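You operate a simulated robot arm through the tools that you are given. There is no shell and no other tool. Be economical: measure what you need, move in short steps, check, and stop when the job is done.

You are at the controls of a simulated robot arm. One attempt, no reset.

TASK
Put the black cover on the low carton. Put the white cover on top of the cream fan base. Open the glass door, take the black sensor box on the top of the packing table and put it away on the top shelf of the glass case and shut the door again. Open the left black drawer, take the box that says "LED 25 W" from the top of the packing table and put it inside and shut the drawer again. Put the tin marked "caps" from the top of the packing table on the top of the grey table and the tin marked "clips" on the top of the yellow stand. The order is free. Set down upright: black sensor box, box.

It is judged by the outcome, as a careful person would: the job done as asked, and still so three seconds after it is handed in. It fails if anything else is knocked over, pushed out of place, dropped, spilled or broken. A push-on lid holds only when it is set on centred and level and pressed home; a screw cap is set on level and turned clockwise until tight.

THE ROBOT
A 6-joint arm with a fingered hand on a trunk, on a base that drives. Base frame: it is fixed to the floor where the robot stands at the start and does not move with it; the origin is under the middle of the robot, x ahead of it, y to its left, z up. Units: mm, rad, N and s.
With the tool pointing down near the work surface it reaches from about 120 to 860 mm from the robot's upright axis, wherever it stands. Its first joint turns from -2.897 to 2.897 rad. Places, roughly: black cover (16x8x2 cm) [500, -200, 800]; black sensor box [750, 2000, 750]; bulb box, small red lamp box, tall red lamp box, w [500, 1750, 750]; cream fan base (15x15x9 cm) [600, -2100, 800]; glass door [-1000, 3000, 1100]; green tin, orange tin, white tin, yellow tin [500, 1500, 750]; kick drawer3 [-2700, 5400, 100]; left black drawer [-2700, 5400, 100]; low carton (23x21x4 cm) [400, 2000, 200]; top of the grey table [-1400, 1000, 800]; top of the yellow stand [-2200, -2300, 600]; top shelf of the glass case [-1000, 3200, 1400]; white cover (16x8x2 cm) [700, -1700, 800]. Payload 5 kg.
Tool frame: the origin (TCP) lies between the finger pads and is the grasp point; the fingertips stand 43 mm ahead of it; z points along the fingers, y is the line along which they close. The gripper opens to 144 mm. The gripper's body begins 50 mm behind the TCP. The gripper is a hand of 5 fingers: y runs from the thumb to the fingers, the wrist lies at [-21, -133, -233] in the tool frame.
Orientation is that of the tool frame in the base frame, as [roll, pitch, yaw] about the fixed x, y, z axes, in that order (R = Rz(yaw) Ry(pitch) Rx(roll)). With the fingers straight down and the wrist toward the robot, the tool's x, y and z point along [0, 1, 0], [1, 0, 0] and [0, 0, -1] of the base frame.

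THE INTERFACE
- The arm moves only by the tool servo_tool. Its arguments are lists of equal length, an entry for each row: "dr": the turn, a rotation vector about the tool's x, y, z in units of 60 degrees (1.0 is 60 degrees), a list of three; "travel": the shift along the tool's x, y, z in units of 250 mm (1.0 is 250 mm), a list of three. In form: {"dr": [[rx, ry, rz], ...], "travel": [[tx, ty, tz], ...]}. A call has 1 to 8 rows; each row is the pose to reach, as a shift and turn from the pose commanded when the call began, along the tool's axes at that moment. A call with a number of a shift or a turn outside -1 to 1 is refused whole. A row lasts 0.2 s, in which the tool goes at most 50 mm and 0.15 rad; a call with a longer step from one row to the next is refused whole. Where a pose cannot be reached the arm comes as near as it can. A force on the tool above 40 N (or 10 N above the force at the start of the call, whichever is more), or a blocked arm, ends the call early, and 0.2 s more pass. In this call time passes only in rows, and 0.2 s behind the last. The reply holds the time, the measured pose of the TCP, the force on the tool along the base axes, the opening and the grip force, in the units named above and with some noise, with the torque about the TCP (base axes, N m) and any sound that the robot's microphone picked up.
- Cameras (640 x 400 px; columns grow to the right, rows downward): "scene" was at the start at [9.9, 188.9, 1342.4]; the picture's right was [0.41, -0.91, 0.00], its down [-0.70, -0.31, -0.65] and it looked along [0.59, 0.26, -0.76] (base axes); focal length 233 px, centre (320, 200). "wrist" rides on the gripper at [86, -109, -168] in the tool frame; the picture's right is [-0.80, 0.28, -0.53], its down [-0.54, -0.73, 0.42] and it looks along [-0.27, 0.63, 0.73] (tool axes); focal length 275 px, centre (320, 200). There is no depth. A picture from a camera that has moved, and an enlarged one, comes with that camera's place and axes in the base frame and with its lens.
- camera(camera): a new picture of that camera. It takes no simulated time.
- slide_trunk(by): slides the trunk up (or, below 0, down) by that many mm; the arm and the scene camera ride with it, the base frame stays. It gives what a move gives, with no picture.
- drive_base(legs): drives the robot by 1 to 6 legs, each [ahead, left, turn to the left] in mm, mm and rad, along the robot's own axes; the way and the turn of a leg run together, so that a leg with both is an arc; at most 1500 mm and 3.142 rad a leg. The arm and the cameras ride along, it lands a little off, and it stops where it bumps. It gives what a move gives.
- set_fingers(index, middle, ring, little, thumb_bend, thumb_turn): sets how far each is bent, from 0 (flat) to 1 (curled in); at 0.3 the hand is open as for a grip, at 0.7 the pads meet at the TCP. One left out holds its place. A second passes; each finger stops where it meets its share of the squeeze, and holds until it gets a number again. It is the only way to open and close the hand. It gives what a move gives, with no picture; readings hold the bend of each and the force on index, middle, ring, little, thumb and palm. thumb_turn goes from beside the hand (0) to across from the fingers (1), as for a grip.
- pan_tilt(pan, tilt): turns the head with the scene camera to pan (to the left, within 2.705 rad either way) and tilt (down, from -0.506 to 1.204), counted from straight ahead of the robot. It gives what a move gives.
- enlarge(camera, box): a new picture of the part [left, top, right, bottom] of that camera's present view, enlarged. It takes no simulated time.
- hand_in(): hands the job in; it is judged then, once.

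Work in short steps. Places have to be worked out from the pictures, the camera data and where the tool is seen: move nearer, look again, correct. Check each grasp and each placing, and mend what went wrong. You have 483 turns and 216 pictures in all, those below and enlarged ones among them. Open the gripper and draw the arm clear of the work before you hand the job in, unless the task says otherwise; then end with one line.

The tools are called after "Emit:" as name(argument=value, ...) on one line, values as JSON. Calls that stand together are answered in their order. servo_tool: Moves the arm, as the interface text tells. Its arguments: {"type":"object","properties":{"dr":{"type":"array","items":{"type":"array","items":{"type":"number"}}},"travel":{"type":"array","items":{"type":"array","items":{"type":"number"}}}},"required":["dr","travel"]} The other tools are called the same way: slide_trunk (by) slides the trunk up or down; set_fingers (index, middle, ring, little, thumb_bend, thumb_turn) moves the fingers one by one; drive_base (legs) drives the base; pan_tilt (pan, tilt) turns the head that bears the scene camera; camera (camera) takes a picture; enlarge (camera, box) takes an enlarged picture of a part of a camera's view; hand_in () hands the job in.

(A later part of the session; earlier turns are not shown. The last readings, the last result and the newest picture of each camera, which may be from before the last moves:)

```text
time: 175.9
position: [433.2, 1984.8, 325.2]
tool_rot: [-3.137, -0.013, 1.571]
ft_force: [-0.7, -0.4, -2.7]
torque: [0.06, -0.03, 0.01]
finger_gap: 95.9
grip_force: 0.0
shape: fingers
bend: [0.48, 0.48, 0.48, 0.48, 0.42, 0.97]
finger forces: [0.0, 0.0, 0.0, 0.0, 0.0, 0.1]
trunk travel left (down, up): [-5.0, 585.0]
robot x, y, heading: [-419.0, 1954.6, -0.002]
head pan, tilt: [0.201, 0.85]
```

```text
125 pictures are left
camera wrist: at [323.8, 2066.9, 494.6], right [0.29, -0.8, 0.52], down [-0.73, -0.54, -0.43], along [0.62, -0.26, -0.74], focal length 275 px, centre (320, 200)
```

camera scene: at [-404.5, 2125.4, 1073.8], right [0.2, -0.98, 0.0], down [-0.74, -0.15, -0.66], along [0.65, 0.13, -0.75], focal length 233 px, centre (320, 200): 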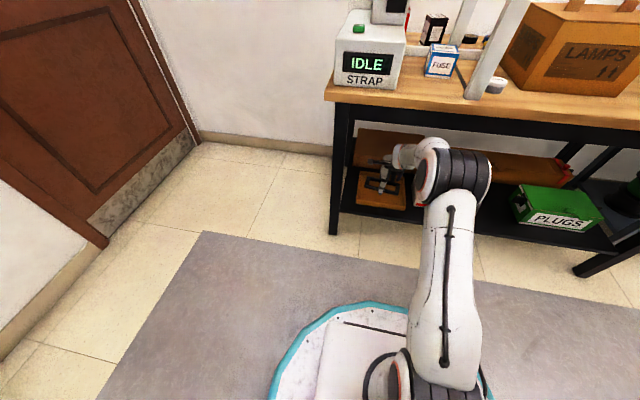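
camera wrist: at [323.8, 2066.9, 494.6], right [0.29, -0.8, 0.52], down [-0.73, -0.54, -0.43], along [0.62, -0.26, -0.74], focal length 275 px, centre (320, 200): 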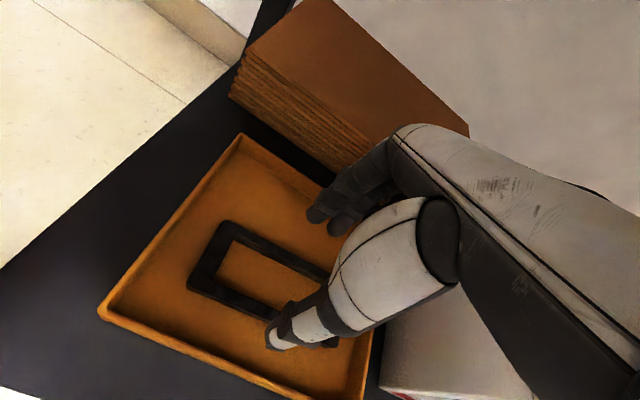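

Black cover lies flat in the carton. Backing the base straight out with the arm as is, then raising the trunk.

Emit:
drive_base(legs=[[-320, 0, 0]])

Emit:
slide_trunk(by=270)

Emit:
camera(camera="scene")

```text
time: 178.0
position: [116.4, 1984.6, 327.6]
tool_rot: [-3.139, -0.012, 1.571]
ft_force: [-0.4, 0.5, -0.6]
torque: [0.0, 0.02, -0.02]
finger_gap: 96.2
grip_force: 0.0
shape: fingers
bend: [0.48, 0.48, 0.48, 0.48, 0.42, 0.97]
finger forces: [0.0, 0.0, 0.0, 0.0, 0.1, 0.1]
trunk travel left (down, up): [-5.0, 585.0]
robot x, y, heading: [-738.2, 1950.6, -0.001]
head pan, tilt: [0.201, 0.85]
```

```text
time: 180.8
position: [115.5, 1984.3, 597.7]
tool_rot: [-3.14, -0.014, 1.57]
ft_force: [-0.6, -0.4, 0.5]
torque: [0.01, 0.0, -0.02]
finger_gap: 96.0
grip_force: 0.1
shape: fingers
bend: [0.48, 0.48, 0.48, 0.48, 0.42, 0.97]
finger forces: [0.0, 0.0, 0.0, 0.0, 0.0, 0.0]
trunk travel left (down, up): [-275.0, 315.0]
robot x, y, heading: [-738.1, 1954.4, -0.004]
head pan, tilt: [0.201, 0.85]
```

```text
124 pictures are left
camera scene: at [-722.5, 2125.7, 1343.7], right [0.2, -0.98, 0.0], down [-0.74, -0.15, -0.66], along [0.65, 0.13, -0.75], focal length 233 px, centre (320, 200)
```

scene: 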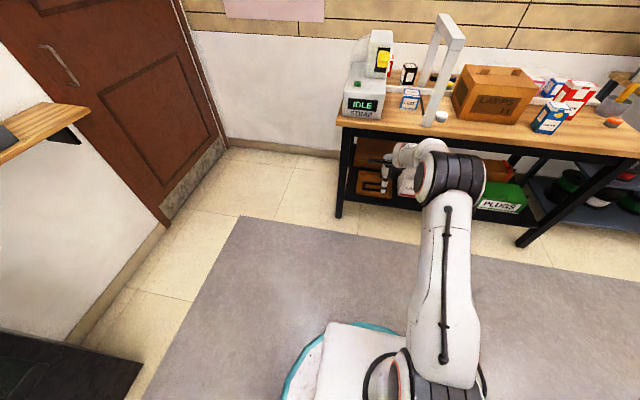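

Next the CAPS tin (≈(363,1783)), close to the arch post, so I'll approach from the right with yaw ≈2.2. First raise and retract the hand.

Emit:
servo_tool(dr=[[0, 0, 0], [0, 0, 0], [0, 0, 0], [0, 0, 0], [0, 0, 0], [0, 0, 0], [0, 0, 0], [0, 0, 0]], travel=[[0, -0.1, -0.12], [0, -0.2, -0.24], [0, -0.3, -0.36], [0, -0.4, -0.48], [0, -0.5, -0.6], [0, -0.6, -0.72], [0, -0.7, -0.84], [0, -0.8, -0.96]])

Emit:
servo_tool(dr=[[0, 0, 0], [0, 0, 0], [0, 0, 0], [0, 0, 0], [0, 0, 0]], travel=[[0, -0.1, -0.14], [0, -0.2, -0.28], [0, -0.3, -0.42], [0, -0.4, -0.56], [0, -0.5, -0.76]])

Emit:
drive_base(legs=[[0, -530, 0.003], [585, 0, 0]])

Emit:
pan_tilt(pan=0.4, tilt=0.7)

Emit:
camera(camera="scene")

```text
time: 182.6
position: [-84.2, 1981.8, 836.7]
tool_rot: [-3.137, -0.013, 1.57]
ft_force: [0.0, -0.6, -0.6]
torque: [0.01, 0.07, 0.03]
finger_gap: 96.0
grip_force: 0.0
shape: fingers
bend: [0.48, 0.48, 0.48, 0.48, 0.42, 0.97]
finger forces: [0.0, 0.1, 0.0, 0.0, 0.0, 0.1]
trunk travel left (down, up): [-275.0, 315.0]
robot x, y, heading: [-740.0, 1950.5, -0.001]
head pan, tilt: [0.201, 0.85]
```

```text
refused: row 5 steps farther than a row can; nothing moved
```

```text
time: 184.2
position: [-72.8, 1817.4, 837.2]
tool_rot: [-3.139, -0.013, 1.578]
ft_force: [-0.2, 0.2, 1.6]
torque: [0.0, -0.02, 0.0]
finger_gap: 96.6
grip_force: 0.1
shape: fingers
bend: [0.48, 0.48, 0.48, 0.48, 0.42, 0.98]
finger forces: [0.1, 0.0, 0.1, 0.0, 0.0, 0.1]
trunk travel left (down, up): [-275.0, 315.0]
robot x, y, heading: [-727.3, 1779.0, 0.01]
head pan, tilt: [0.201, 0.85]
stopped in leg 1: the robot was blocked; the commanded pose is now the measured one
```

```text
time: 185.0
position: [-73.5, 1816.4, 835.6]
tool_rot: [-3.14, -0.013, 1.577]
ft_force: [0.0, -0.8, 0.0]
torque: [0.01, -0.01, 0.0]
finger_gap: 96.5
grip_force: 0.0
shape: fingers
bend: [0.48, 0.48, 0.48, 0.48, 0.42, 0.98]
finger forces: [0.1, 0.0, 0.0, 0.0, 0.0, 0.0]
trunk travel left (down, up): [-275.0, 315.0]
robot x, y, heading: [-729.2, 1783.0, 0.01]
head pan, tilt: [0.4, 0.7]
```

```text
123 pictures are left
camera scene: at [-712.1, 1972.8, 1356.0], right [0.4, -0.92, 0.0], down [-0.59, -0.26, -0.76], along [0.7, 0.3, -0.64], focal length 233 px, centre (320, 200)
```

scene: 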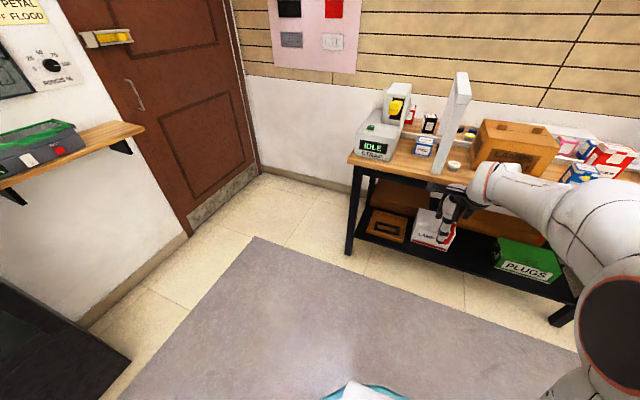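

The base bumped the partition foot and stopped. I'll raise/retract the arm first, then go forward away from it, then right.

Emit:
servo_tool(dr=[[0, 0, 0], [0, 0, 0], [0, 0, 0], [0, 0, 0], [0, 0, 0]], travel=[[0, -0.1, -0.16], [0, -0.2, -0.32], [0, -0.3, -0.48], [0, -0.4, -0.64], [0, -0.5, -0.8]])

Emit:
drive_base(legs=[[400, 0, 0], [180, -360, -0.01]])

Emit:
camera(camera="scene")

Emit:
camera(camera="wrist")

```text
time: 186.2
position: [-197.5, 1813.5, 1036.5]
tool_rot: [-3.138, -0.011, 1.578]
ft_force: [0.6, 0.2, -0.7]
torque: [-0.01, 0.08, 0.0]
finger_gap: 96.7
grip_force: 0.1
shape: fingers
bend: [0.48, 0.48, 0.48, 0.48, 0.42, 0.98]
finger forces: [0.0, 0.0, 0.0, 0.0, 0.1, 0.1]
trunk travel left (down, up): [-275.0, 315.0]
robot x, y, heading: [-727.4, 1783.2, 0.005]
head pan, tilt: [0.4, 0.7]
```

```text
time: 190.8
position: [384.5, 1448.1, 1037.5]
tool_rot: [-3.138, -0.012, 1.564]
ft_force: [-1.1, 0.7, 0.9]
torque: [-0.03, 0.03, 0.0]
finger_gap: 96.5
grip_force: 0.1
shape: fingers
bend: [0.48, 0.48, 0.48, 0.48, 0.42, 0.98]
finger forces: [0.1, 0.0, 0.0, 0.0, 0.0, 0.0]
trunk travel left (down, up): [-275.0, 315.0]
robot x, y, heading: [-148.7, 1424.6, -0.006]
head pan, tilt: [0.4, 0.7]
```

```text
122 pictures are left
camera scene: at [-128.6, 1615.0, 1356.0], right [0.38, -0.92, 0.0], down [-0.59, -0.25, -0.76], along [0.71, 0.29, -0.64], focal length 233 px, centre (320, 200)
```

scene: 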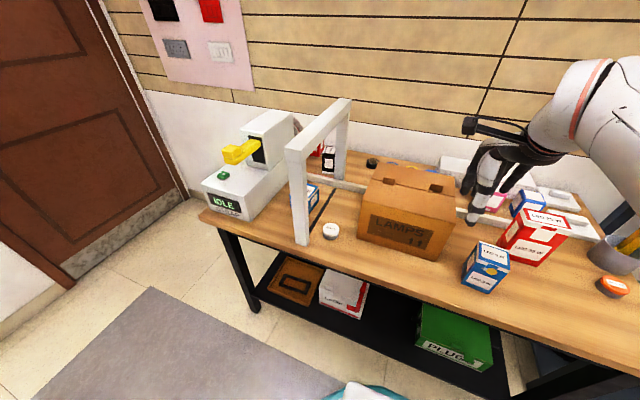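

```text
121 pictures are left
camera wrist: at [275.7, 1532.0, 1205.5], right [0.28, -0.8, 0.52], down [-0.73, -0.53, -0.43], along [0.62, -0.26, -0.74], focal length 275 px, centre (320, 200)
```

wrist: 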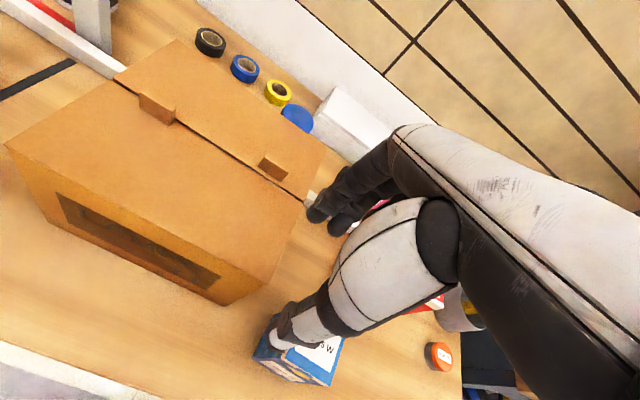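

Carton top is at z≈1005, so I'll route the hand in front of it: retract to x≈230, then move left while turning the hand.

Emit:
servo_tool(dr=[[0, 0, 0], [0, 0, 0], [0, 0, 0], [0, 0, 0], [0, 0, -0.14], [0, 0, -0.28], [0, 0, -0.42], [0, 0, -0.56]], travel=[[0, -0.18, 0], [0, -0.36, 0], [0, -0.54, 0], [0, -0.62, 0], [0.19, -0.62, 0], [0.38, -0.62, 0], [0.57, -0.62, 0], [0.76, -0.62, 0]])

Emit:
camera(camera="scene")

```text
time: 191.7
position: [279.5, 1447.8, 973.5]
tool_rot: [-2.944, -0.01, 1.557]
ft_force: [-0.6, -0.1, -0.1]
torque: [-0.03, -0.05, -0.05]
finger_gap: 96.4
grip_force: 0.1
shape: fingers
bend: [0.48, 0.48, 0.48, 0.48, 0.42, 0.98]
finger forces: [0.1, 0.0, 0.1, 0.0, 0.0, 0.0]
trunk travel left (down, up): [-275.0, 315.0]
robot x, y, heading: [-146.1, 1425.6, -0.003]
head pan, tilt: [0.4, 0.7]
stopped in row 4: the arm was blocked; the commanded pose is now the measured one
```

```text
120 pictures are left
camera scene: at [-128.9, 1614.8, 1359.4], right [0.38, -0.92, 0.0], down [-0.59, -0.25, -0.77], along [0.71, 0.29, -0.64], focal length 233 px, centre (320, 200)
```

scene: 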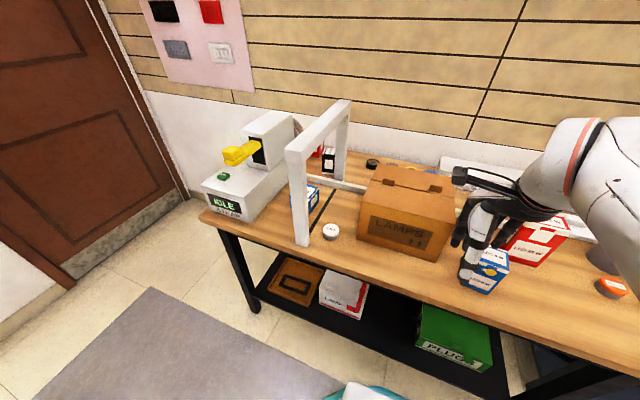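

Can't fold that close. Raise and level first, then back the base off 180 mm for more arm room.

Emit:
servo_tool(dr=[[-0.09, 0, 0], [-0.189, -0.01, 0]], travel=[[0, 0, -0.15], [0, 0.02, -0.3]])

Emit:
drive_base(legs=[[-180, 0, 0]])

Emit:
servo_tool(dr=[[0, 0, -0.1], [0, 0, -0.24], [0, 0, -0.38], [0, 0, -0.52], [0, 0, -0.66], [0, 0, -0.8]], travel=[[0.16, 0.02, 0], [0.32, 0.06, 0], [0.48, 0.1, 0], [0.64, 0.16, 0], [0.8, 0.22, 0], [0.96, 0.28, 0]])

Emit:
camera(camera="scene")

Emit:
camera(camera="wrist")

```text
time: 192.2
position: [309.4, 1443.6, 1021.7]
tool_rot: [-3.082, 0.002, 1.555]
ft_force: [0.0, -0.5, -0.3]
torque: [-0.04, 0.02, 0.0]
finger_gap: 96.5
grip_force: 0.0
shape: fingers
bend: [0.48, 0.48, 0.48, 0.48, 0.42, 0.98]
finger forces: [0.0, 0.1, 0.0, 0.1, 0.0, 0.0]
trunk travel left (down, up): [-275.0, 315.0]
robot x, y, heading: [-146.8, 1427.1, -0.002]
head pan, tilt: [0.4, 0.7]
```

```text
time: 193.8
position: [129.8, 1446.6, 1018.8]
tool_rot: [-3.081, 0.003, 1.554]
ft_force: [0.7, 1.3, -1.4]
torque: [0.0, -0.01, 0.0]
finger_gap: 96.6
grip_force: 0.0
shape: fingers
bend: [0.48, 0.48, 0.48, 0.48, 0.42, 0.98]
finger forces: [0.1, 0.1, 0.1, 0.0, 0.0, 0.1]
trunk travel left (down, up): [-275.0, 315.0]
robot x, y, heading: [-323.6, 1424.9, -0.003]
head pan, tilt: [0.4, 0.7]
```

```text
time: 195.2
position: [203.2, 1683.7, 1015.4]
tool_rot: [-3.1, -0.045, 2.394]
ft_force: [-0.2, -0.9, 0.5]
torque: [0.04, -0.07, -0.02]
finger_gap: 96.6
grip_force: 0.0
shape: fingers
bend: [0.48, 0.48, 0.48, 0.48, 0.42, 0.98]
finger forces: [0.0, 0.1, 0.0, 0.0, 0.0, 0.0]
trunk travel left (down, up): [-275.0, 315.0]
robot x, y, heading: [-327.2, 1421.8, -0.007]
head pan, tilt: [0.4, 0.7]
```

```text
119 pictures are left
camera scene: at [-307.1, 1615.7, 1356.0], right [0.38, -0.92, 0.0], down [-0.59, -0.25, -0.77], along [0.71, 0.29, -0.64], focal length 233 px, centre (320, 200)
```

scene: 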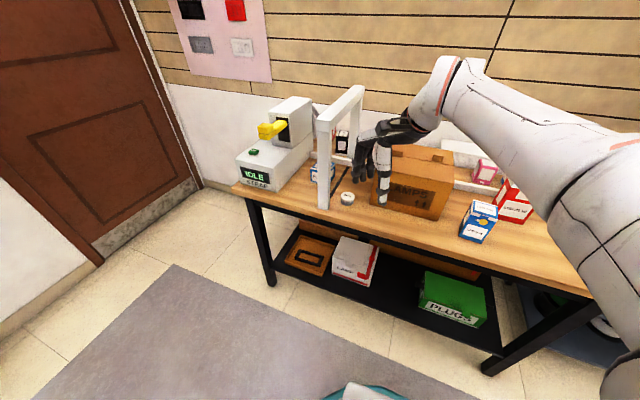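

```text
118 pictures are left
camera wrist: at [75.8, 1662.4, 1189.7], right [0.81, -0.33, 0.49], down [-0.12, -0.9, -0.42], along [0.58, 0.28, -0.77], focal length 275 px, centre (320, 200)
```

wrist: 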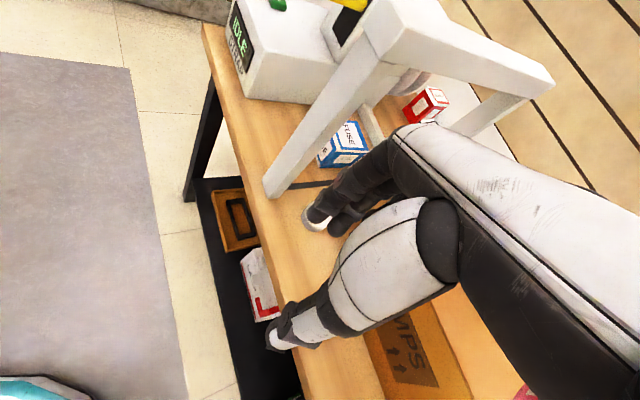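

Tin re-estimated at (355,1781). Moving above it with yaw≈2.45, z≈900.

Emit:
servo_tool(dr=[[-0.01, -0.01, -0.01], [-0.02, -0.02, -0.02], [-0.03, -0.03, -0.03], [-0.04, -0.043, -0.053], [-0.04, -0.043, -0.053]], travel=[[-0.05, 0.15, 0.08], [-0.1, 0.3, 0.16], [-0.15, 0.46, 0.24], [-0.2, 0.62, 0.32], [-0.224, 0.704, 0.46]])

Emit:
camera(camera="wrist")

Emit:
enlarge(camera="scene", box=[300, 120, 420, 220])

```text
time: 196.3
position: [358.5, 1775.4, 890.1]
tool_rot: [3.137, 0.002, 2.45]
ft_force: [0.3, -0.3, 0.7]
torque: [0.0, -0.07, 0.0]
finger_gap: 96.4
grip_force: 0.0
shape: fingers
bend: [0.48, 0.48, 0.48, 0.48, 0.42, 0.98]
finger forces: [0.1, 0.0, 0.1, 0.1, 0.0, 0.1]
trunk travel left (down, up): [-275.0, 315.0]
robot x, y, heading: [-326.3, 1426.9, -0.005]
head pan, tilt: [0.4, 0.7]
```

```text
117 pictures are left
camera wrist: at [221.3, 1745.0, 1057.5], right [0.79, -0.29, 0.54], down [-0.04, -0.9, -0.42], along [0.61, 0.31, -0.73], focal length 275 px, centre (320, 200)
```

wrist: 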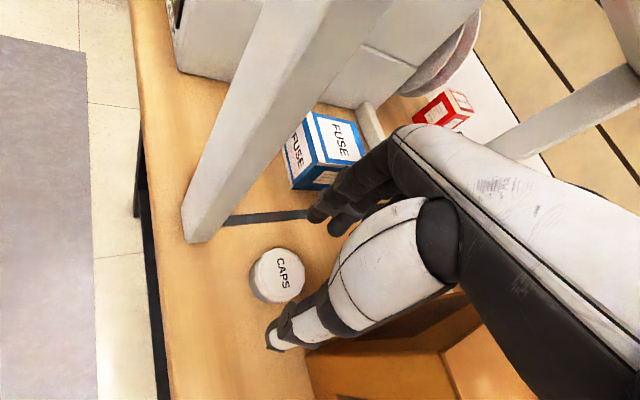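

```text
4.00 times, centred on (360, 170) of scene
camera zoom: at [-307.1, 1615.9, 1356.1], right [0.38, -0.92, 0.0], down [-0.59, -0.25, -0.76], along [0.71, 0.29, -0.64], focal length 932 px, centre (160, 320)
```

zoom: 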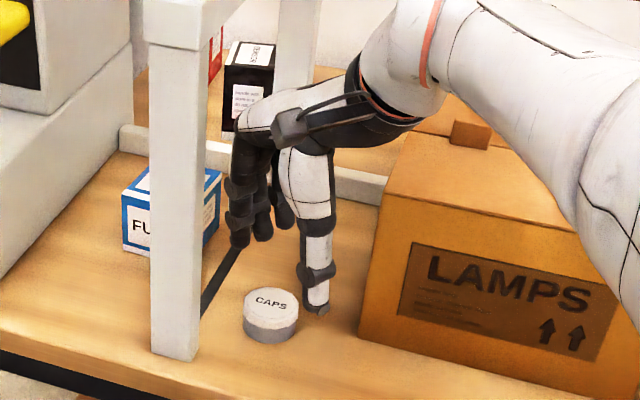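

Tin is at tool (2,5). Shift slightly and descend to ≈833.

Emit:
servo_tool(dr=[[0, 0, 0], [0, 0, 0], [0, 0, 0]], travel=[[-0.032, 0.012, 0.1], [-0.032, 0.02, 0.18], [-0.032, 0.02, 0.22]])

Emit:
enlarge(camera="wrist", box=[160, 160, 400, 360])

```text
time: 197.2
position: [366.7, 1774.6, 836.1]
tool_rot: [3.139, 0.002, 2.449]
ft_force: [0.0, -0.3, -0.1]
torque: [0.01, -0.01, -0.02]
finger_gap: 96.5
grip_force: 0.1
shape: fingers
bend: [0.48, 0.48, 0.48, 0.48, 0.42, 0.98]
finger forces: [0.0, 0.0, 0.1, 0.0, 0.0, 0.0]
trunk travel left (down, up): [-275.0, 315.0]
robot x, y, heading: [-325.7, 1426.5, -0.005]
head pan, tilt: [0.4, 0.7]
```

```text
2.00 times, centred on (280, 260) of wrist
camera zoom: at [230.4, 1744.2, 1002.6], right [0.79, -0.29, 0.54], down [-0.04, -0.9, -0.42], along [0.61, 0.31, -0.73], focal length 551 px, centre (400, 80)
```

zoom: 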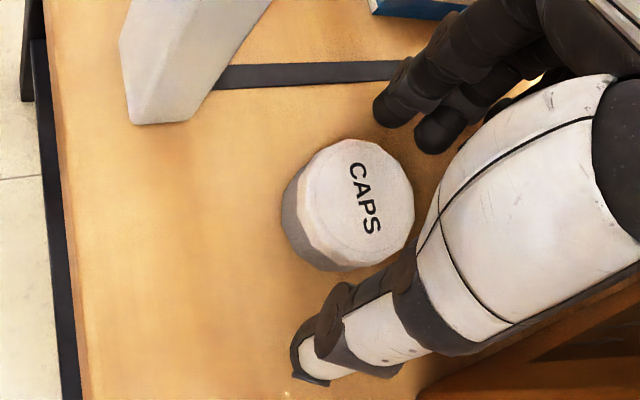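

Tin lies centred between thumb and fingers. Lower 4 mm and grip.

Emit:
servo_tool(dr=[[0, 0, 0]], travel=[[0, -0.012, 0.016]])

Emit:
set_fingers(index=0.74, middle=0.76, ring=0.66, little=0.6, thumb_bend=0.72)

Emit:
servo_tool(dr=[[0, 0, 0], [0, 0, 0], [0, 0, 0], [0, 0, 0], [0, 0, 0]], travel=[[0, 0, -0.08], [0, 0, -0.24], [0, 0, -0.42], [0, 0, -0.6], [0, 0, -0.78]])

Emit:
camera(camera="wrist")

```text
time: 197.6
position: [365.0, 1773.3, 831.8]
tool_rot: [3.137, -0.001, 2.449]
ft_force: [0.2, -0.1, 0.6]
torque: [-0.06, 0.02, 0.02]
finger_gap: 96.8
grip_force: 0.6
shape: fingers
bend: [0.48, 0.48, 0.48, 0.48, 0.42, 0.98]
finger forces: [0.0, 0.0, 0.0, 0.0, 0.0, 0.4]
trunk travel left (down, up): [-275.0, 315.0]
robot x, y, heading: [-328.4, 1426.0, -0.012]
head pan, tilt: [0.4, 0.7]
```

```text
time: 198.6
position: [366.1, 1771.9, 832.2]
tool_rot: [3.137, 0.001, 2.449]
ft_force: [0.7, -0.1, 1.8]
torque: [-0.05, 0.09, 0.04]
finger_gap: 50.9
grip_force: 17.3
shape: fingers
bend: [0.6, 0.71, 0.66, 0.6, 0.59, 0.96]
finger forces: [9.9, 7.9, 0.0, 0.0, 17.6, 0.6]
trunk travel left (down, up): [-275.0, 315.0]
robot x, y, heading: [-327.2, 1423.3, -0.004]
head pan, tilt: [0.4, 0.7]
```

```text
time: 199.8
position: [364.2, 1773.2, 1027.1]
tool_rot: [3.141, -0.002, 2.447]
ft_force: [0.3, -0.8, -1.0]
torque: [0.03, 0.01, -0.03]
finger_gap: 51.0
grip_force: 17.4
shape: fingers
bend: [0.6, 0.71, 0.66, 0.6, 0.59, 0.96]
finger forces: [10.3, 7.2, 0.0, 0.0, 16.7, 0.0]
trunk travel left (down, up): [-275.0, 315.0]
robot x, y, heading: [-324.5, 1427.4, -0.007]
head pan, tilt: [0.4, 0.7]
```

```text
114 pictures are left
camera wrist: at [227.6, 1742.5, 1193.9], right [0.79, -0.29, 0.54], down [-0.05, -0.9, -0.42], along [0.61, 0.31, -0.73], focal length 275 px, centre (320, 200)
```

wrist: 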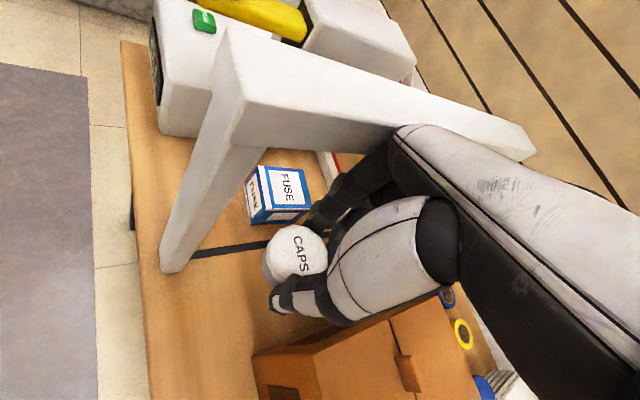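

CAPS tin is held. Withdrawing along the hand's back direction, then driving around the north end of the partition toward the grey table.

Emit:
servo_tool(dr=[[0, 0, 0], [0, 0, 0], [0, 0, 0], [0, 0, 0], [0, 0, 0]], travel=[[0, -0.18, 0], [0, -0.36, 0], [0, -0.54, 0], [0, -0.72, 0], [0, -0.9, 0]])

Emit:
drive_base(legs=[[-80, 0, 0], [0, 720, 0.005], [-950, 0, 0]])

Emit:
pan_tilt(pan=2.4, tilt=0.5)

Emit:
camera(camera="scene")

```text
time: 200.9
position: [220.6, 1598.7, 1027.0]
tool_rot: [3.138, 0.001, 2.448]
ft_force: [0.3, 1.0, -0.6]
torque: [-0.01, 0.03, 0.01]
finger_gap: 50.5
grip_force: 17.2
shape: fingers
bend: [0.6, 0.71, 0.66, 0.6, 0.59, 0.96]
finger forces: [9.9, 7.6, 0.0, 0.0, 16.5, 0.0]
trunk travel left (down, up): [-275.0, 315.0]
robot x, y, heading: [-325.9, 1423.9, -0.007]
head pan, tilt: [0.4, 0.7]
```

```text
time: 210.1
position: [-807.4, 2313.4, 1026.7]
tool_rot: [3.14, 0.0, 2.452]
ft_force: [0.4, 0.0, -0.5]
torque: [0.02, 0.01, -0.02]
finger_gap: 51.1
grip_force: 17.1
shape: fingers
bend: [0.6, 0.71, 0.66, 0.6, 0.59, 0.96]
finger forces: [9.9, 7.7, 0.1, 0.1, 16.4, 0.0]
trunk travel left (down, up): [-275.0, 315.0]
robot x, y, heading: [-1351.1, 2139.6, -0.004]
head pan, tilt: [0.4, 0.7]
```

```text
time: 212.0
position: [-805.6, 2313.5, 1027.4]
tool_rot: [3.14, -0.002, 2.452]
ft_force: [-0.2, 1.3, -0.3]
torque: [-0.01, 0.0, -0.01]
finger_gap: 51.2
grip_force: 17.3
shape: fingers
bend: [0.6, 0.71, 0.66, 0.6, 0.59, 0.96]
finger forces: [9.9, 7.6, 0.0, 0.0, 16.4, 0.0]
trunk travel left (down, up): [-275.0, 315.0]
robot x, y, heading: [-1354.7, 2137.2, -0.002]
head pan, tilt: [2.4, 0.499]
```

```text
113 pictures are left
camera scene: at [-1481.5, 2358.1, 1373.8], right [0.68, 0.73, 0.0], down [0.35, -0.32, -0.88], along [-0.65, 0.6, -0.48], focal length 233 px, centre (320, 200)
```

scene: 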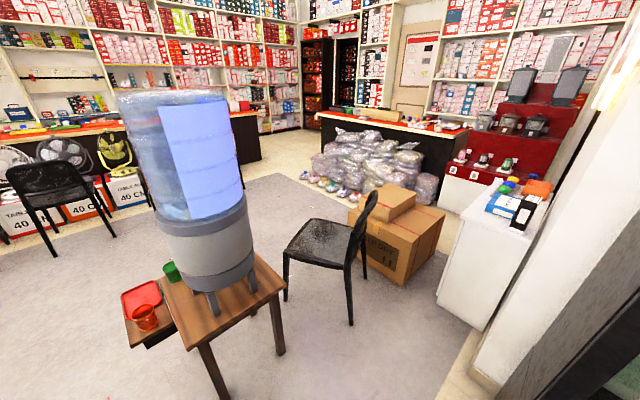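

Surveyed the north-west (water dispenser stand, chair ahead). I'll shift away from the partition end and turn to face the grey table (south).

Emit:
drive_base(legs=[[-80, 130, 0], [0, 0, -1.57]])

Emit:
pan_tilt(pan=0.1, tilt=0.7)

Emit:
camera(camera="scene")

```text
time: 217.2
position: [-1255.8, 1721.9, 1026.5]
tool_rot: [3.14, 0.001, 0.887]
ft_force: [0.7, 0.1, -1.0]
torque: [-0.02, 0.0, 0.03]
finger_gap: 50.4
grip_force: 17.4
shape: fingers
bend: [0.6, 0.71, 0.66, 0.6, 0.6, 0.96]
finger forces: [9.9, 7.9, 0.1, 0.0, 16.1, 0.1]
trunk travel left (down, up): [-275.0, 315.0]
robot x, y, heading: [-1433.1, 2268.8, -1.563]
head pan, tilt: [2.4, 0.499]
```

```text
time: 219.3
position: [-1257.0, 1721.8, 1026.2]
tool_rot: [3.139, 0.001, 0.887]
ft_force: [0.1, -0.3, 0.3]
torque: [-0.02, -0.01, 0.03]
finger_gap: 50.4
grip_force: 17.4
shape: fingers
bend: [0.6, 0.71, 0.66, 0.6, 0.6, 0.96]
finger forces: [10.0, 7.9, 0.0, 0.0, 16.1, 0.0]
trunk travel left (down, up): [-275.0, 315.0]
robot x, y, heading: [-1434.2, 2269.3, -1.571]
head pan, tilt: [0.099, 0.7]
```

```text
112 pictures are left
camera scene: at [-1270.0, 2245.6, 1356.1], right [-0.99, -0.1, 0.0], down [-0.07, 0.64, -0.76], along [0.08, -0.76, -0.64], focal length 233 px, centre (320, 200)
```

scene: 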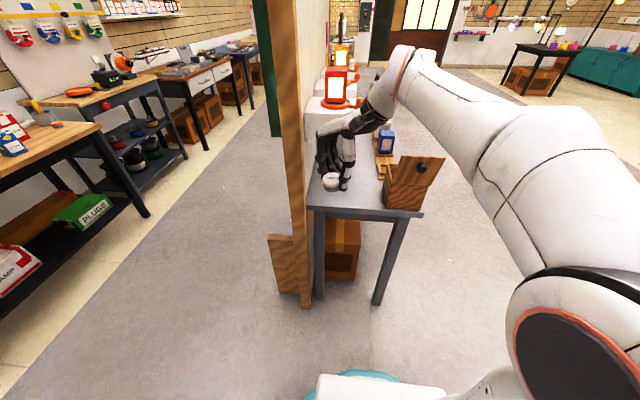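

Emit:
camera(camera="wrist")

Emit:
enlarge(camera="scene", box=[280, 60, 460, 240])

```text
111 pictures are left
camera wrist: at [-1287.4, 1856.5, 1193.4], right [-0.28, -0.8, 0.54], down [-0.9, 0.04, -0.42], along [0.32, -0.61, -0.73], focal length 275 px, centre (320, 200)
```

wrist: 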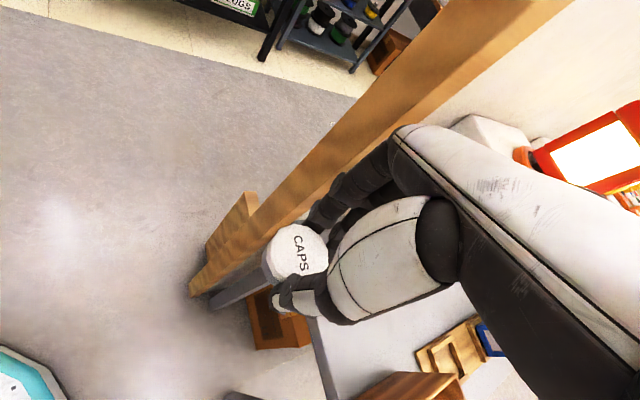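

```text
2.22 times, centred on (370, 150) of scene
camera zoom: at [-1270.0, 2245.6, 1356.1], right [-0.99, -0.1, 0.0], down [-0.07, 0.64, -0.76], along [0.08, -0.76, -0.64], focal length 518 px, centre (209, 311)
```

zoom: 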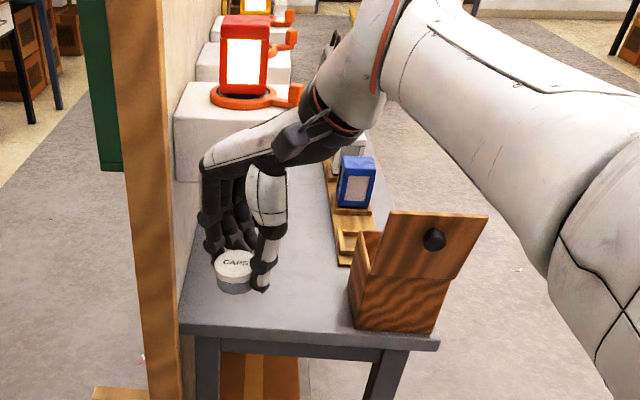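

I'll turn the hand parallel to the partition (yaw 0) before approaching, and look again.

Emit:
servo_tool(dr=[[0, 0, 0.141], [0, 0, 0.282], [0, 0, 0.423], [0, 0, 0.564], [0, 0, 0.705], [0, 0, 0.847]], travel=[[-0.03, -0.02, 0], [-0.06, -0.04, 0], [-0.09, -0.06, 0], [-0.1, -0.07, 0], [-0.1, -0.08, 0], [-0.1, -0.08, 0]])

Emit:
camera(camera="wrist")

```text
time: 220.7
position: [-1288.2, 1714.5, 1027.6]
tool_rot: [3.137, -0.002, -0.002]
ft_force: [-0.4, 0.6, -0.8]
torque: [0.0, 0.0, 0.01]
finger_gap: 50.6
grip_force: 16.7
shape: fingers
bend: [0.6, 0.71, 0.66, 0.6, 0.6, 0.96]
finger forces: [9.9, 7.8, 0.0, 0.0, 16.1, 0.0]
trunk travel left (down, up): [-275.0, 315.0]
robot x, y, heading: [-1433.3, 2269.3, -1.569]
head pan, tilt: [0.099, 0.7]
```

```text
109 pictures are left
camera wrist: at [-1202.8, 1823.0, 1193.5], right [-0.8, -0.28, 0.53], down [-0.54, 0.73, -0.43], along [-0.27, -0.63, -0.73], focal length 275 px, centre (320, 200)
```

wrist: 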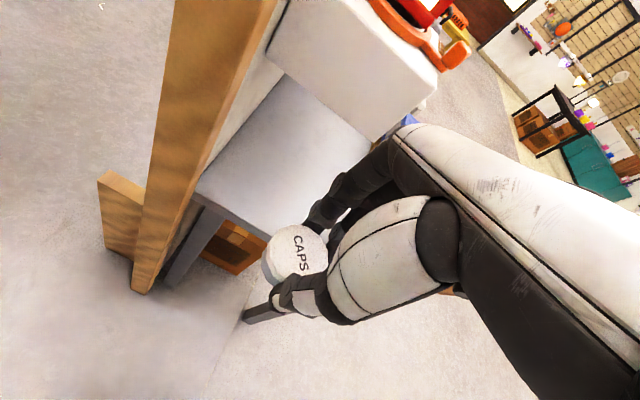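

Grey table: corner (-1152,1583), z≈748, free area x -1160..-1440. I'll drive 150 mm closer and set the tin at about (-1300,1480).

Emit:
drive_base(legs=[[140, 0, 0]])

Emit:
servo_tool(dr=[[0, 0, 0], [0, 0, 0], [0, 0, 0], [0, 0, 0], [0, 0, 0], [0, 0, 0]], travel=[[-0.03, 0.12, 0.1], [-0.06, 0.24, 0.2], [-0.09, 0.36, 0.3], [-0.09, 0.38, 0.48], [-0.09, 0.38, 0.66], [-0.09, 0.38, 0.8]])

Emit:
camera(camera="wrist")

```text
time: 222.1
position: [-1287.2, 1587.7, 1026.9]
tool_rot: [-3.137, -0.008, -0.003]
ft_force: [-2.2, 9.2, 2.5]
torque: [-0.7, -0.07, -0.26]
finger_gap: 49.3
grip_force: 20.2
shape: fingers
bend: [0.57, 0.73, 0.66, 0.6, 0.62, 0.96]
finger forces: [12.9, 15.6, 0.1, 0.0, 12.1, 0.0]
trunk travel left (down, up): [-275.0, 315.0]
robot x, y, heading: [-1436.2, 2133.6, -1.569]
head pan, tilt: [0.099, 0.7]
stopped in leg 1: the force on the tool passed its limit at 61 N (the readings are from after the stop); the commanded pose is now the measured one
```

```text
time: 222.4
position: [-1286.3, 1586.0, 1025.7]
tool_rot: [-3.139, -0.013, -0.004]
ft_force: [-2.9, 29.0, 4.8]
torque: [-2.24, -0.15, -0.66]
finger_gap: 49.5
grip_force: 29.8
shape: fingers
bend: [0.57, 0.73, 0.66, 0.6, 0.62, 0.96]
finger forces: [12.7, 32.8, 0.0, 0.1, 12.8, 0.0]
trunk travel left (down, up): [-275.0, 315.0]
robot x, y, heading: [-1433.6, 2135.0, -1.567]
head pan, tilt: [0.099, 0.7]
stopped in row 1: the force on the tool passed its limit at 64 N (the readings are from after the stop); the commanded pose is now the measured one
```

```text
108 pictures are left
camera wrist: at [-1203.2, 1692.1, 1194.9], right [-0.8, -0.28, 0.52], down [-0.53, 0.73, -0.43], along [-0.26, -0.62, -0.74], focal length 275 px, centre (320, 200)
```

wrist: 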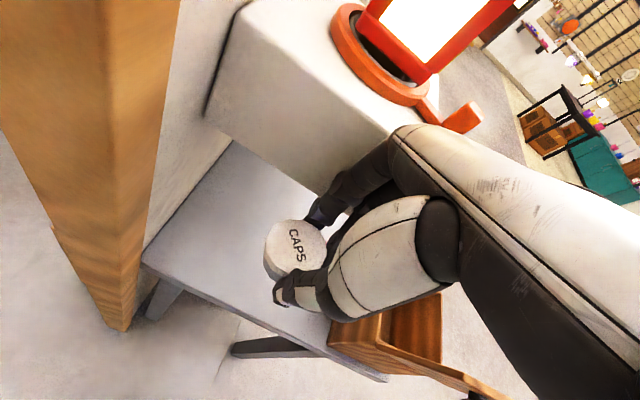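

The fingers touched something ahead (probably the white display block). Backing off 40 mm and looking.

Emit:
servo_tool(dr=[[0, 0, 0], [0, 0, 0]], travel=[[0, -0.1, 0], [0, -0.24, 0]])

Emit:
enlarge(camera="scene", box=[280, 60, 460, 240])

Emit:
camera(camera="wrist")

```text
time: 223.0
position: [-1285.1, 1641.6, 1024.3]
tool_rot: [-3.136, -0.011, -0.004]
ft_force: [-0.3, -0.5, -1.3]
torque: [0.04, 0.03, 0.01]
finger_gap: 49.4
grip_force: 15.3
shape: fingers
bend: [0.57, 0.73, 0.66, 0.6, 0.62, 0.96]
finger forces: [13.3, 5.2, 0.0, 0.1, 11.8, 0.1]
trunk travel left (down, up): [-275.0, 315.0]
robot x, y, heading: [-1429.5, 2136.1, -1.568]
head pan, tilt: [0.099, 0.7]
```

```text
2.22 times, centred on (370, 150) of scene
camera zoom: at [-1269.9, 2111.5, 1356.0], right [-0.99, -0.1, 0.0], down [-0.07, 0.64, -0.76], along [0.08, -0.76, -0.64], focal length 518 px, centre (209, 311)
```

zoom: 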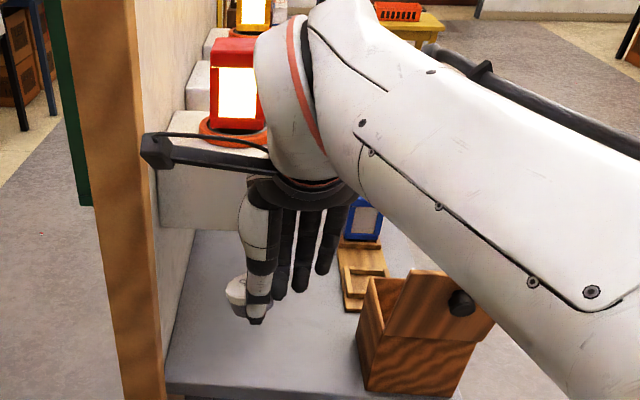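

```text
106 pictures are left
camera wrist: at [-1202.7, 1747.7, 1192.8], right [-0.8, -0.28, 0.52], down [-0.53, 0.73, -0.42], along [-0.26, -0.62, -0.74], focal length 275 px, centre (320, 200)
```

wrist: 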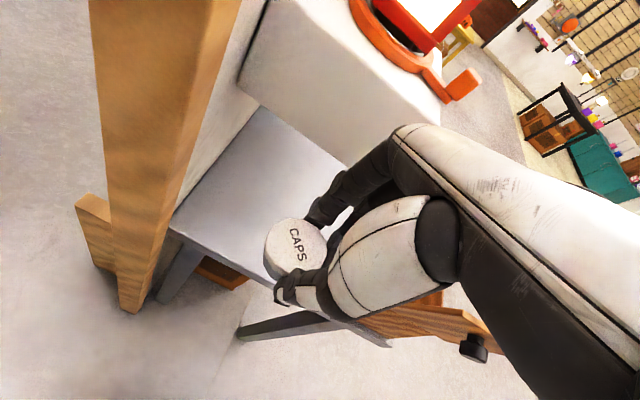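

The white block is a wall shelf (bottom z≈994, front y≈1518), unharmed. I'll descend in front of it to z≈845 first, then go in beneath to set the tin at about (-1300,1520).

Emit:
servo_tool(dr=[[0, 0, 0], [0, 0, 0], [0, 0, 0], [0, 0, 0], [0, 0, 0], [0, 0, 0], [0, 0, 0]], travel=[[-0.03, 0.03, 0.18], [-0.06, 0.06, 0.36], [-0.09, 0.09, 0.54], [-0.1, 0.12, 0.72], [-0.1, 0.27, 0.72], [-0.1, 0.42, 0.72], [-0.1, 0.48, 0.72]])

Emit:
enlarge(camera="scene", box=[280, 60, 460, 240])

Emit:
camera(camera="wrist")

```text
time: 224.6
position: [-1309.2, 1523.4, 842.2]
tool_rot: [-3.135, -0.012, -0.005]
ft_force: [-0.2, -0.6, -0.8]
torque: [0.01, 0.01, -0.02]
finger_gap: 49.5
grip_force: 14.5
shape: fingers
bend: [0.57, 0.73, 0.66, 0.6, 0.62, 0.97]
finger forces: [13.1, 4.2, 0.0, 0.1, 11.9, 0.0]
trunk travel left (down, up): [-275.0, 315.0]
robot x, y, heading: [-1431.3, 2133.7, -1.568]
head pan, tilt: [0.099, 0.7]
```

```text
2.22 times, centred on (370, 150) of scene
camera zoom: at [-1269.9, 2112.0, 1356.0], right [-0.99, -0.1, 0.0], down [-0.07, 0.64, -0.76], along [0.08, -0.76, -0.64], focal length 518 px, centre (209, 311)
```

zoom: 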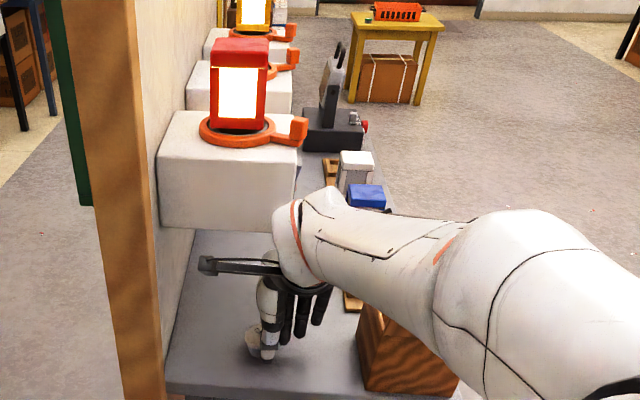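

```text
104 pictures are left
camera wrist: at [-1226.6, 1628.9, 1011.6], right [-0.8, -0.28, 0.52], down [-0.53, 0.73, -0.43], along [-0.26, -0.62, -0.74], focal length 275 px, centre (320, 200)
```

wrist: 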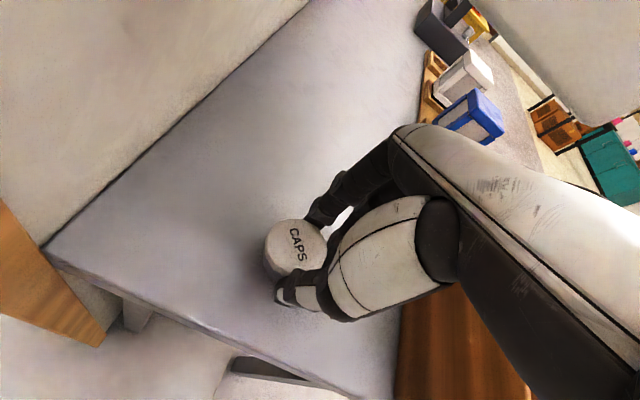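

Tin is above the clear table area. Lowering to contact.

Emit:
servo_tool(dr=[[0, 0, 0], [0, 0, 0], [0, 0, 0], [0, 0, 0]], travel=[[0, 0, 0.07], [0, 0, 0.11], [0, 0, 0.14], [0, 0, 0.165]])

```text
time: 225.2
position: [-1309.3, 1518.8, 826.9]
tool_rot: [3.128, -0.016, -0.003]
ft_force: [-0.4, 1.5, 14.2]
torque: [0.03, -0.21, 0.02]
finger_gap: 48.4
grip_force: 16.2
shape: fingers
bend: [0.57, 0.72, 0.66, 0.6, 0.63, 0.97]
finger forces: [13.2, 4.1, 0.1, 0.0, 15.9, 0.0]
trunk travel left (down, up): [-275.0, 315.0]
robot x, y, heading: [-1432.9, 2133.3, -1.565]
head pan, tilt: [0.099, 0.7]
stopped in row 3: the force on the tool passed its limit at 49 N (the readings are from after the stop); the commanded pose is now the measured one
```

Contact. Ease off 2 mm and release.

Emit:
servo_tool(dr=[[0.01, -0.01, 0]], travel=[[0, 0, -0.006]])

Emit:
set_fingers(index=0.5, middle=0.5, ring=0.5, little=0.5, thumb_bend=0.46)

Emit:
servo_tool(dr=[[0, 0, 0]], travel=[[0, 0, -0.035]])

Emit:
camera(camera="wrist")

```text
time: 225.6
position: [-1308.8, 1518.6, 827.0]
tool_rot: [3.137, -0.004, -0.003]
ft_force: [0.6, -1.0, 13.5]
torque: [-0.49, -0.33, 0.05]
finger_gap: 48.6
grip_force: 18.0
shape: fingers
bend: [0.57, 0.72, 0.66, 0.6, 0.63, 0.97]
finger forces: [20.4, 3.5, 0.1, 0.0, 12.1, 0.0]
trunk travel left (down, up): [-275.0, 315.0]
robot x, y, heading: [-1434.1, 2137.7, -1.569]
head pan, tilt: [0.099, 0.7]
```

```text
time: 226.6
position: [-1308.6, 1519.6, 828.1]
tool_rot: [3.137, -0.006, -0.004]
ft_force: [2.6, 7.0, 22.1]
torque: [-0.67, -0.25, 0.12]
finger_gap: 79.5
grip_force: 11.2
shape: fingers
bend: [0.53, 0.52, 0.5, 0.5, 0.46, 0.97]
finger forces: [14.4, 8.0, 0.1, 0.0, 0.1, 0.0]
trunk travel left (down, up): [-275.0, 315.0]
robot x, y, heading: [-1432.9, 2133.1, -1.567]
head pan, tilt: [0.099, 0.7]
```

```text
time: 227.0
position: [-1310.6, 1519.9, 831.6]
tool_rot: [-3.137, -0.003, -0.006]
ft_force: [-0.7, -0.8, 0.2]
torque: [-0.03, 0.0, -0.01]
finger_gap: 85.2
grip_force: 0.0
shape: fingers
bend: [0.5, 0.5, 0.5, 0.5, 0.46, 0.97]
finger forces: [0.0, 0.0, 0.0, 0.0, 0.1, 0.0]
trunk travel left (down, up): [-275.0, 315.0]
robot x, y, heading: [-1434.6, 2131.6, -1.571]
head pan, tilt: [0.099, 0.7]
```

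```text
103 pictures are left
camera wrist: at [-1225.7, 1625.9, 999.5], right [-0.8, -0.28, 0.53], down [-0.54, 0.73, -0.42], along [-0.27, -0.62, -0.74], focal length 275 px, centre (320, 200)
```

wrist: 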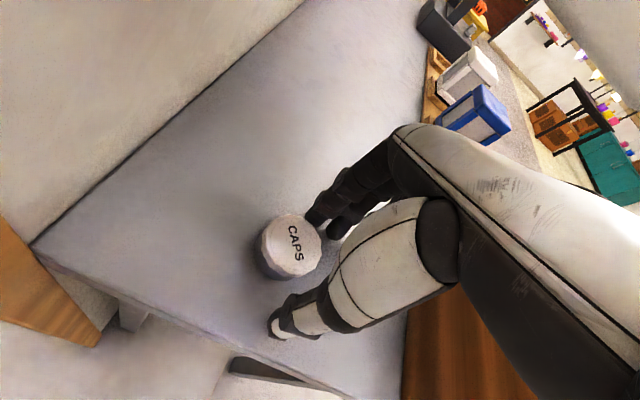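

CAPS is set upright. The tin is only 28 mm tall, so I rise ~30 mm (still below the shelf), then back out.

Emit:
servo_tool(dr=[[0, 0, 0], [0, 0, 0], [0, 0, 0]], travel=[[0, 0, -0.04], [0, 0, -0.08], [0, 0, -0.13]])

Emit:
enlarge(camera="scene", box=[320, 140, 400, 240])

```text
time: 227.8
position: [-1308.3, 1518.7, 868.1]
tool_rot: [3.141, -0.006, -0.004]
ft_force: [0.3, -0.3, -0.3]
torque: [0.0, -0.03, -0.01]
finger_gap: 85.3
grip_force: 0.1
shape: fingers
bend: [0.5, 0.5, 0.5, 0.5, 0.46, 0.97]
finger forces: [0.1, 0.0, 0.0, 0.1, 0.1, 0.0]
trunk travel left (down, up): [-275.0, 315.0]
robot x, y, heading: [-1435.3, 2135.1, -1.568]
head pan, tilt: [0.099, 0.7]
```

```text
4.00 times, centred on (360, 190) of scene
camera zoom: at [-1270.0, 2111.9, 1356.0], right [-0.99, -0.1, 0.0], down [-0.07, 0.64, -0.76], along [0.08, -0.76, -0.64], focal length 932 px, centre (160, 240)
```

zoom: 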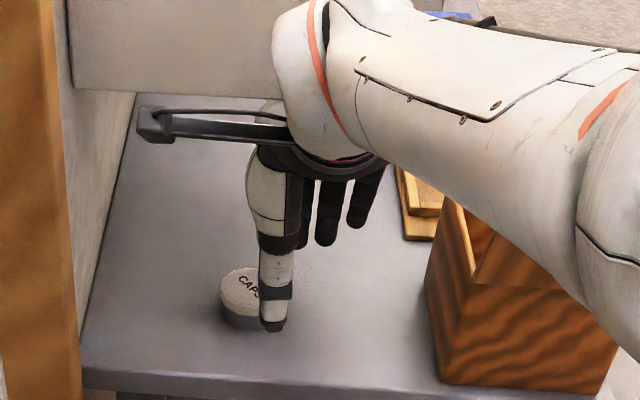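

Fingertips clear the tin. Backing out (+y) while rising.

Emit:
servo_tool(dr=[[0, 0, 0], [0, 0, 0], [0, 0, 0], [0, 0, 0], [0, 0, 0], [0, 0, 0], [0, 0, 0]], travel=[[0, -0.12, -0.02], [0, -0.24, -0.06], [0, -0.36, -0.12], [0, -0.44, -0.28], [0, -0.48, -0.46], [0, -0.5, -0.64], [0, -0.5, -0.8]])

Emit:
enlarge(camera="scene", box=[280, 80, 440, 240])

```text
time: 229.4
position: [-1309.3, 1643.2, 1066.9]
tool_rot: [-3.138, -0.005, -0.004]
ft_force: [-0.5, -0.6, 0.2]
torque: [0.03, 0.02, -0.03]
finger_gap: 85.5
grip_force: 0.0
shape: fingers
bend: [0.5, 0.5, 0.5, 0.5, 0.46, 0.97]
finger forces: [0.0, 0.1, 0.1, 0.0, 0.0, 0.0]
trunk travel left (down, up): [-275.0, 315.0]
robot x, y, heading: [-1433.8, 2133.4, -1.565]
head pan, tilt: [0.099, 0.7]
```

```text
2.50 times, centred on (360, 160) of scene
camera zoom: at [-1270.0, 2112.0, 1356.0], right [-0.99, -0.1, 0.0], down [-0.07, 0.64, -0.76], along [0.08, -0.76, -0.64], focal length 583 px, centre (220, 300)
```

zoom: 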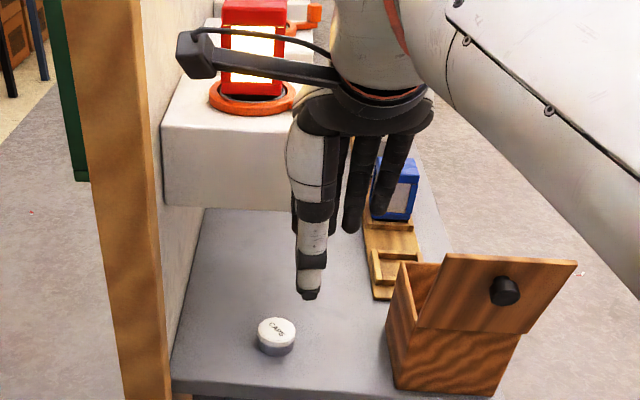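

CAPS is done. Back away and turn around to face the glass case (+y).

Emit:
drive_base(legs=[[-100, 0, 0], [0, 0, 1.571], [0, 0, 1.571]])

Emit:
pan_tilt(pan=-0.1, tilt=0.15)

Emit:
camera(camera="scene")

```text
time: 238.2
position: [-1553.0, 2728.2, 1067.4]
tool_rot: [3.141, -0.007, 3.128]
ft_force: [-0.7, -0.8, 0.5]
torque: [-0.01, -0.01, 0.01]
finger_gap: 85.5
grip_force: 0.0
shape: fingers
bend: [0.5, 0.5, 0.5, 0.5, 0.46, 0.97]
finger forces: [0.1, 0.0, 0.0, 0.0, 0.1, 0.0]
trunk travel left (down, up): [-275.0, 315.0]
robot x, y, heading: [-1433.4, 2237.0, 1.566]
head pan, tilt: [0.099, 0.7]
```

```text
time: 239.2
position: [-1553.4, 2727.3, 1066.5]
tool_rot: [-3.141, -0.005, 3.129]
ft_force: [-0.2, -0.3, 0.2]
torque: [0.02, 0.01, 0.01]
finger_gap: 85.3
grip_force: 0.0
shape: fingers
bend: [0.5, 0.5, 0.5, 0.5, 0.46, 0.97]
finger forces: [0.1, 0.1, 0.0, 0.1, 0.0, 0.0]
trunk travel left (down, up): [-275.0, 315.0]
robot x, y, heading: [-1432.1, 2234.8, 1.563]
head pan, tilt: [-0.099, 0.15]
```

```text
100 pictures are left
camera scene: at [-1580.9, 2269.5, 1406.1], right [0.99, -0.11, 0.0], down [-0.02, -0.15, -0.99], along [0.1, 0.98, -0.15], focal length 233 px, centre (320, 200)
```

scene: 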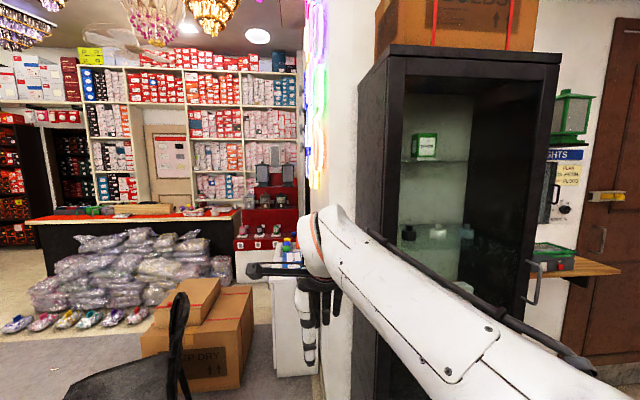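

The case door has a vertical handle on its right side (≈(-740,2960,990)), hinge on left. Zooming in on it.

Emit:
enlarge(camera="scene", box=[380, 40, 600, 320])

```text
1.43 times, centred on (490, 180) of scene
camera zoom: at [-1580.9, 2269.5, 1406.1], right [0.99, -0.11, 0.0], down [-0.02, -0.15, -0.99], along [0.1, 0.98, -0.15], focal length 333 px, centre (77, 229)
```

zoom: 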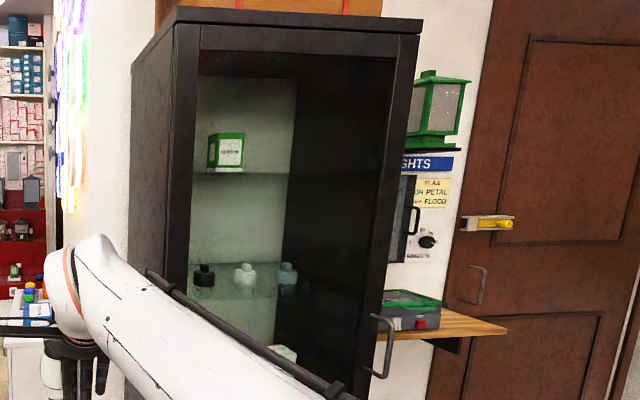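

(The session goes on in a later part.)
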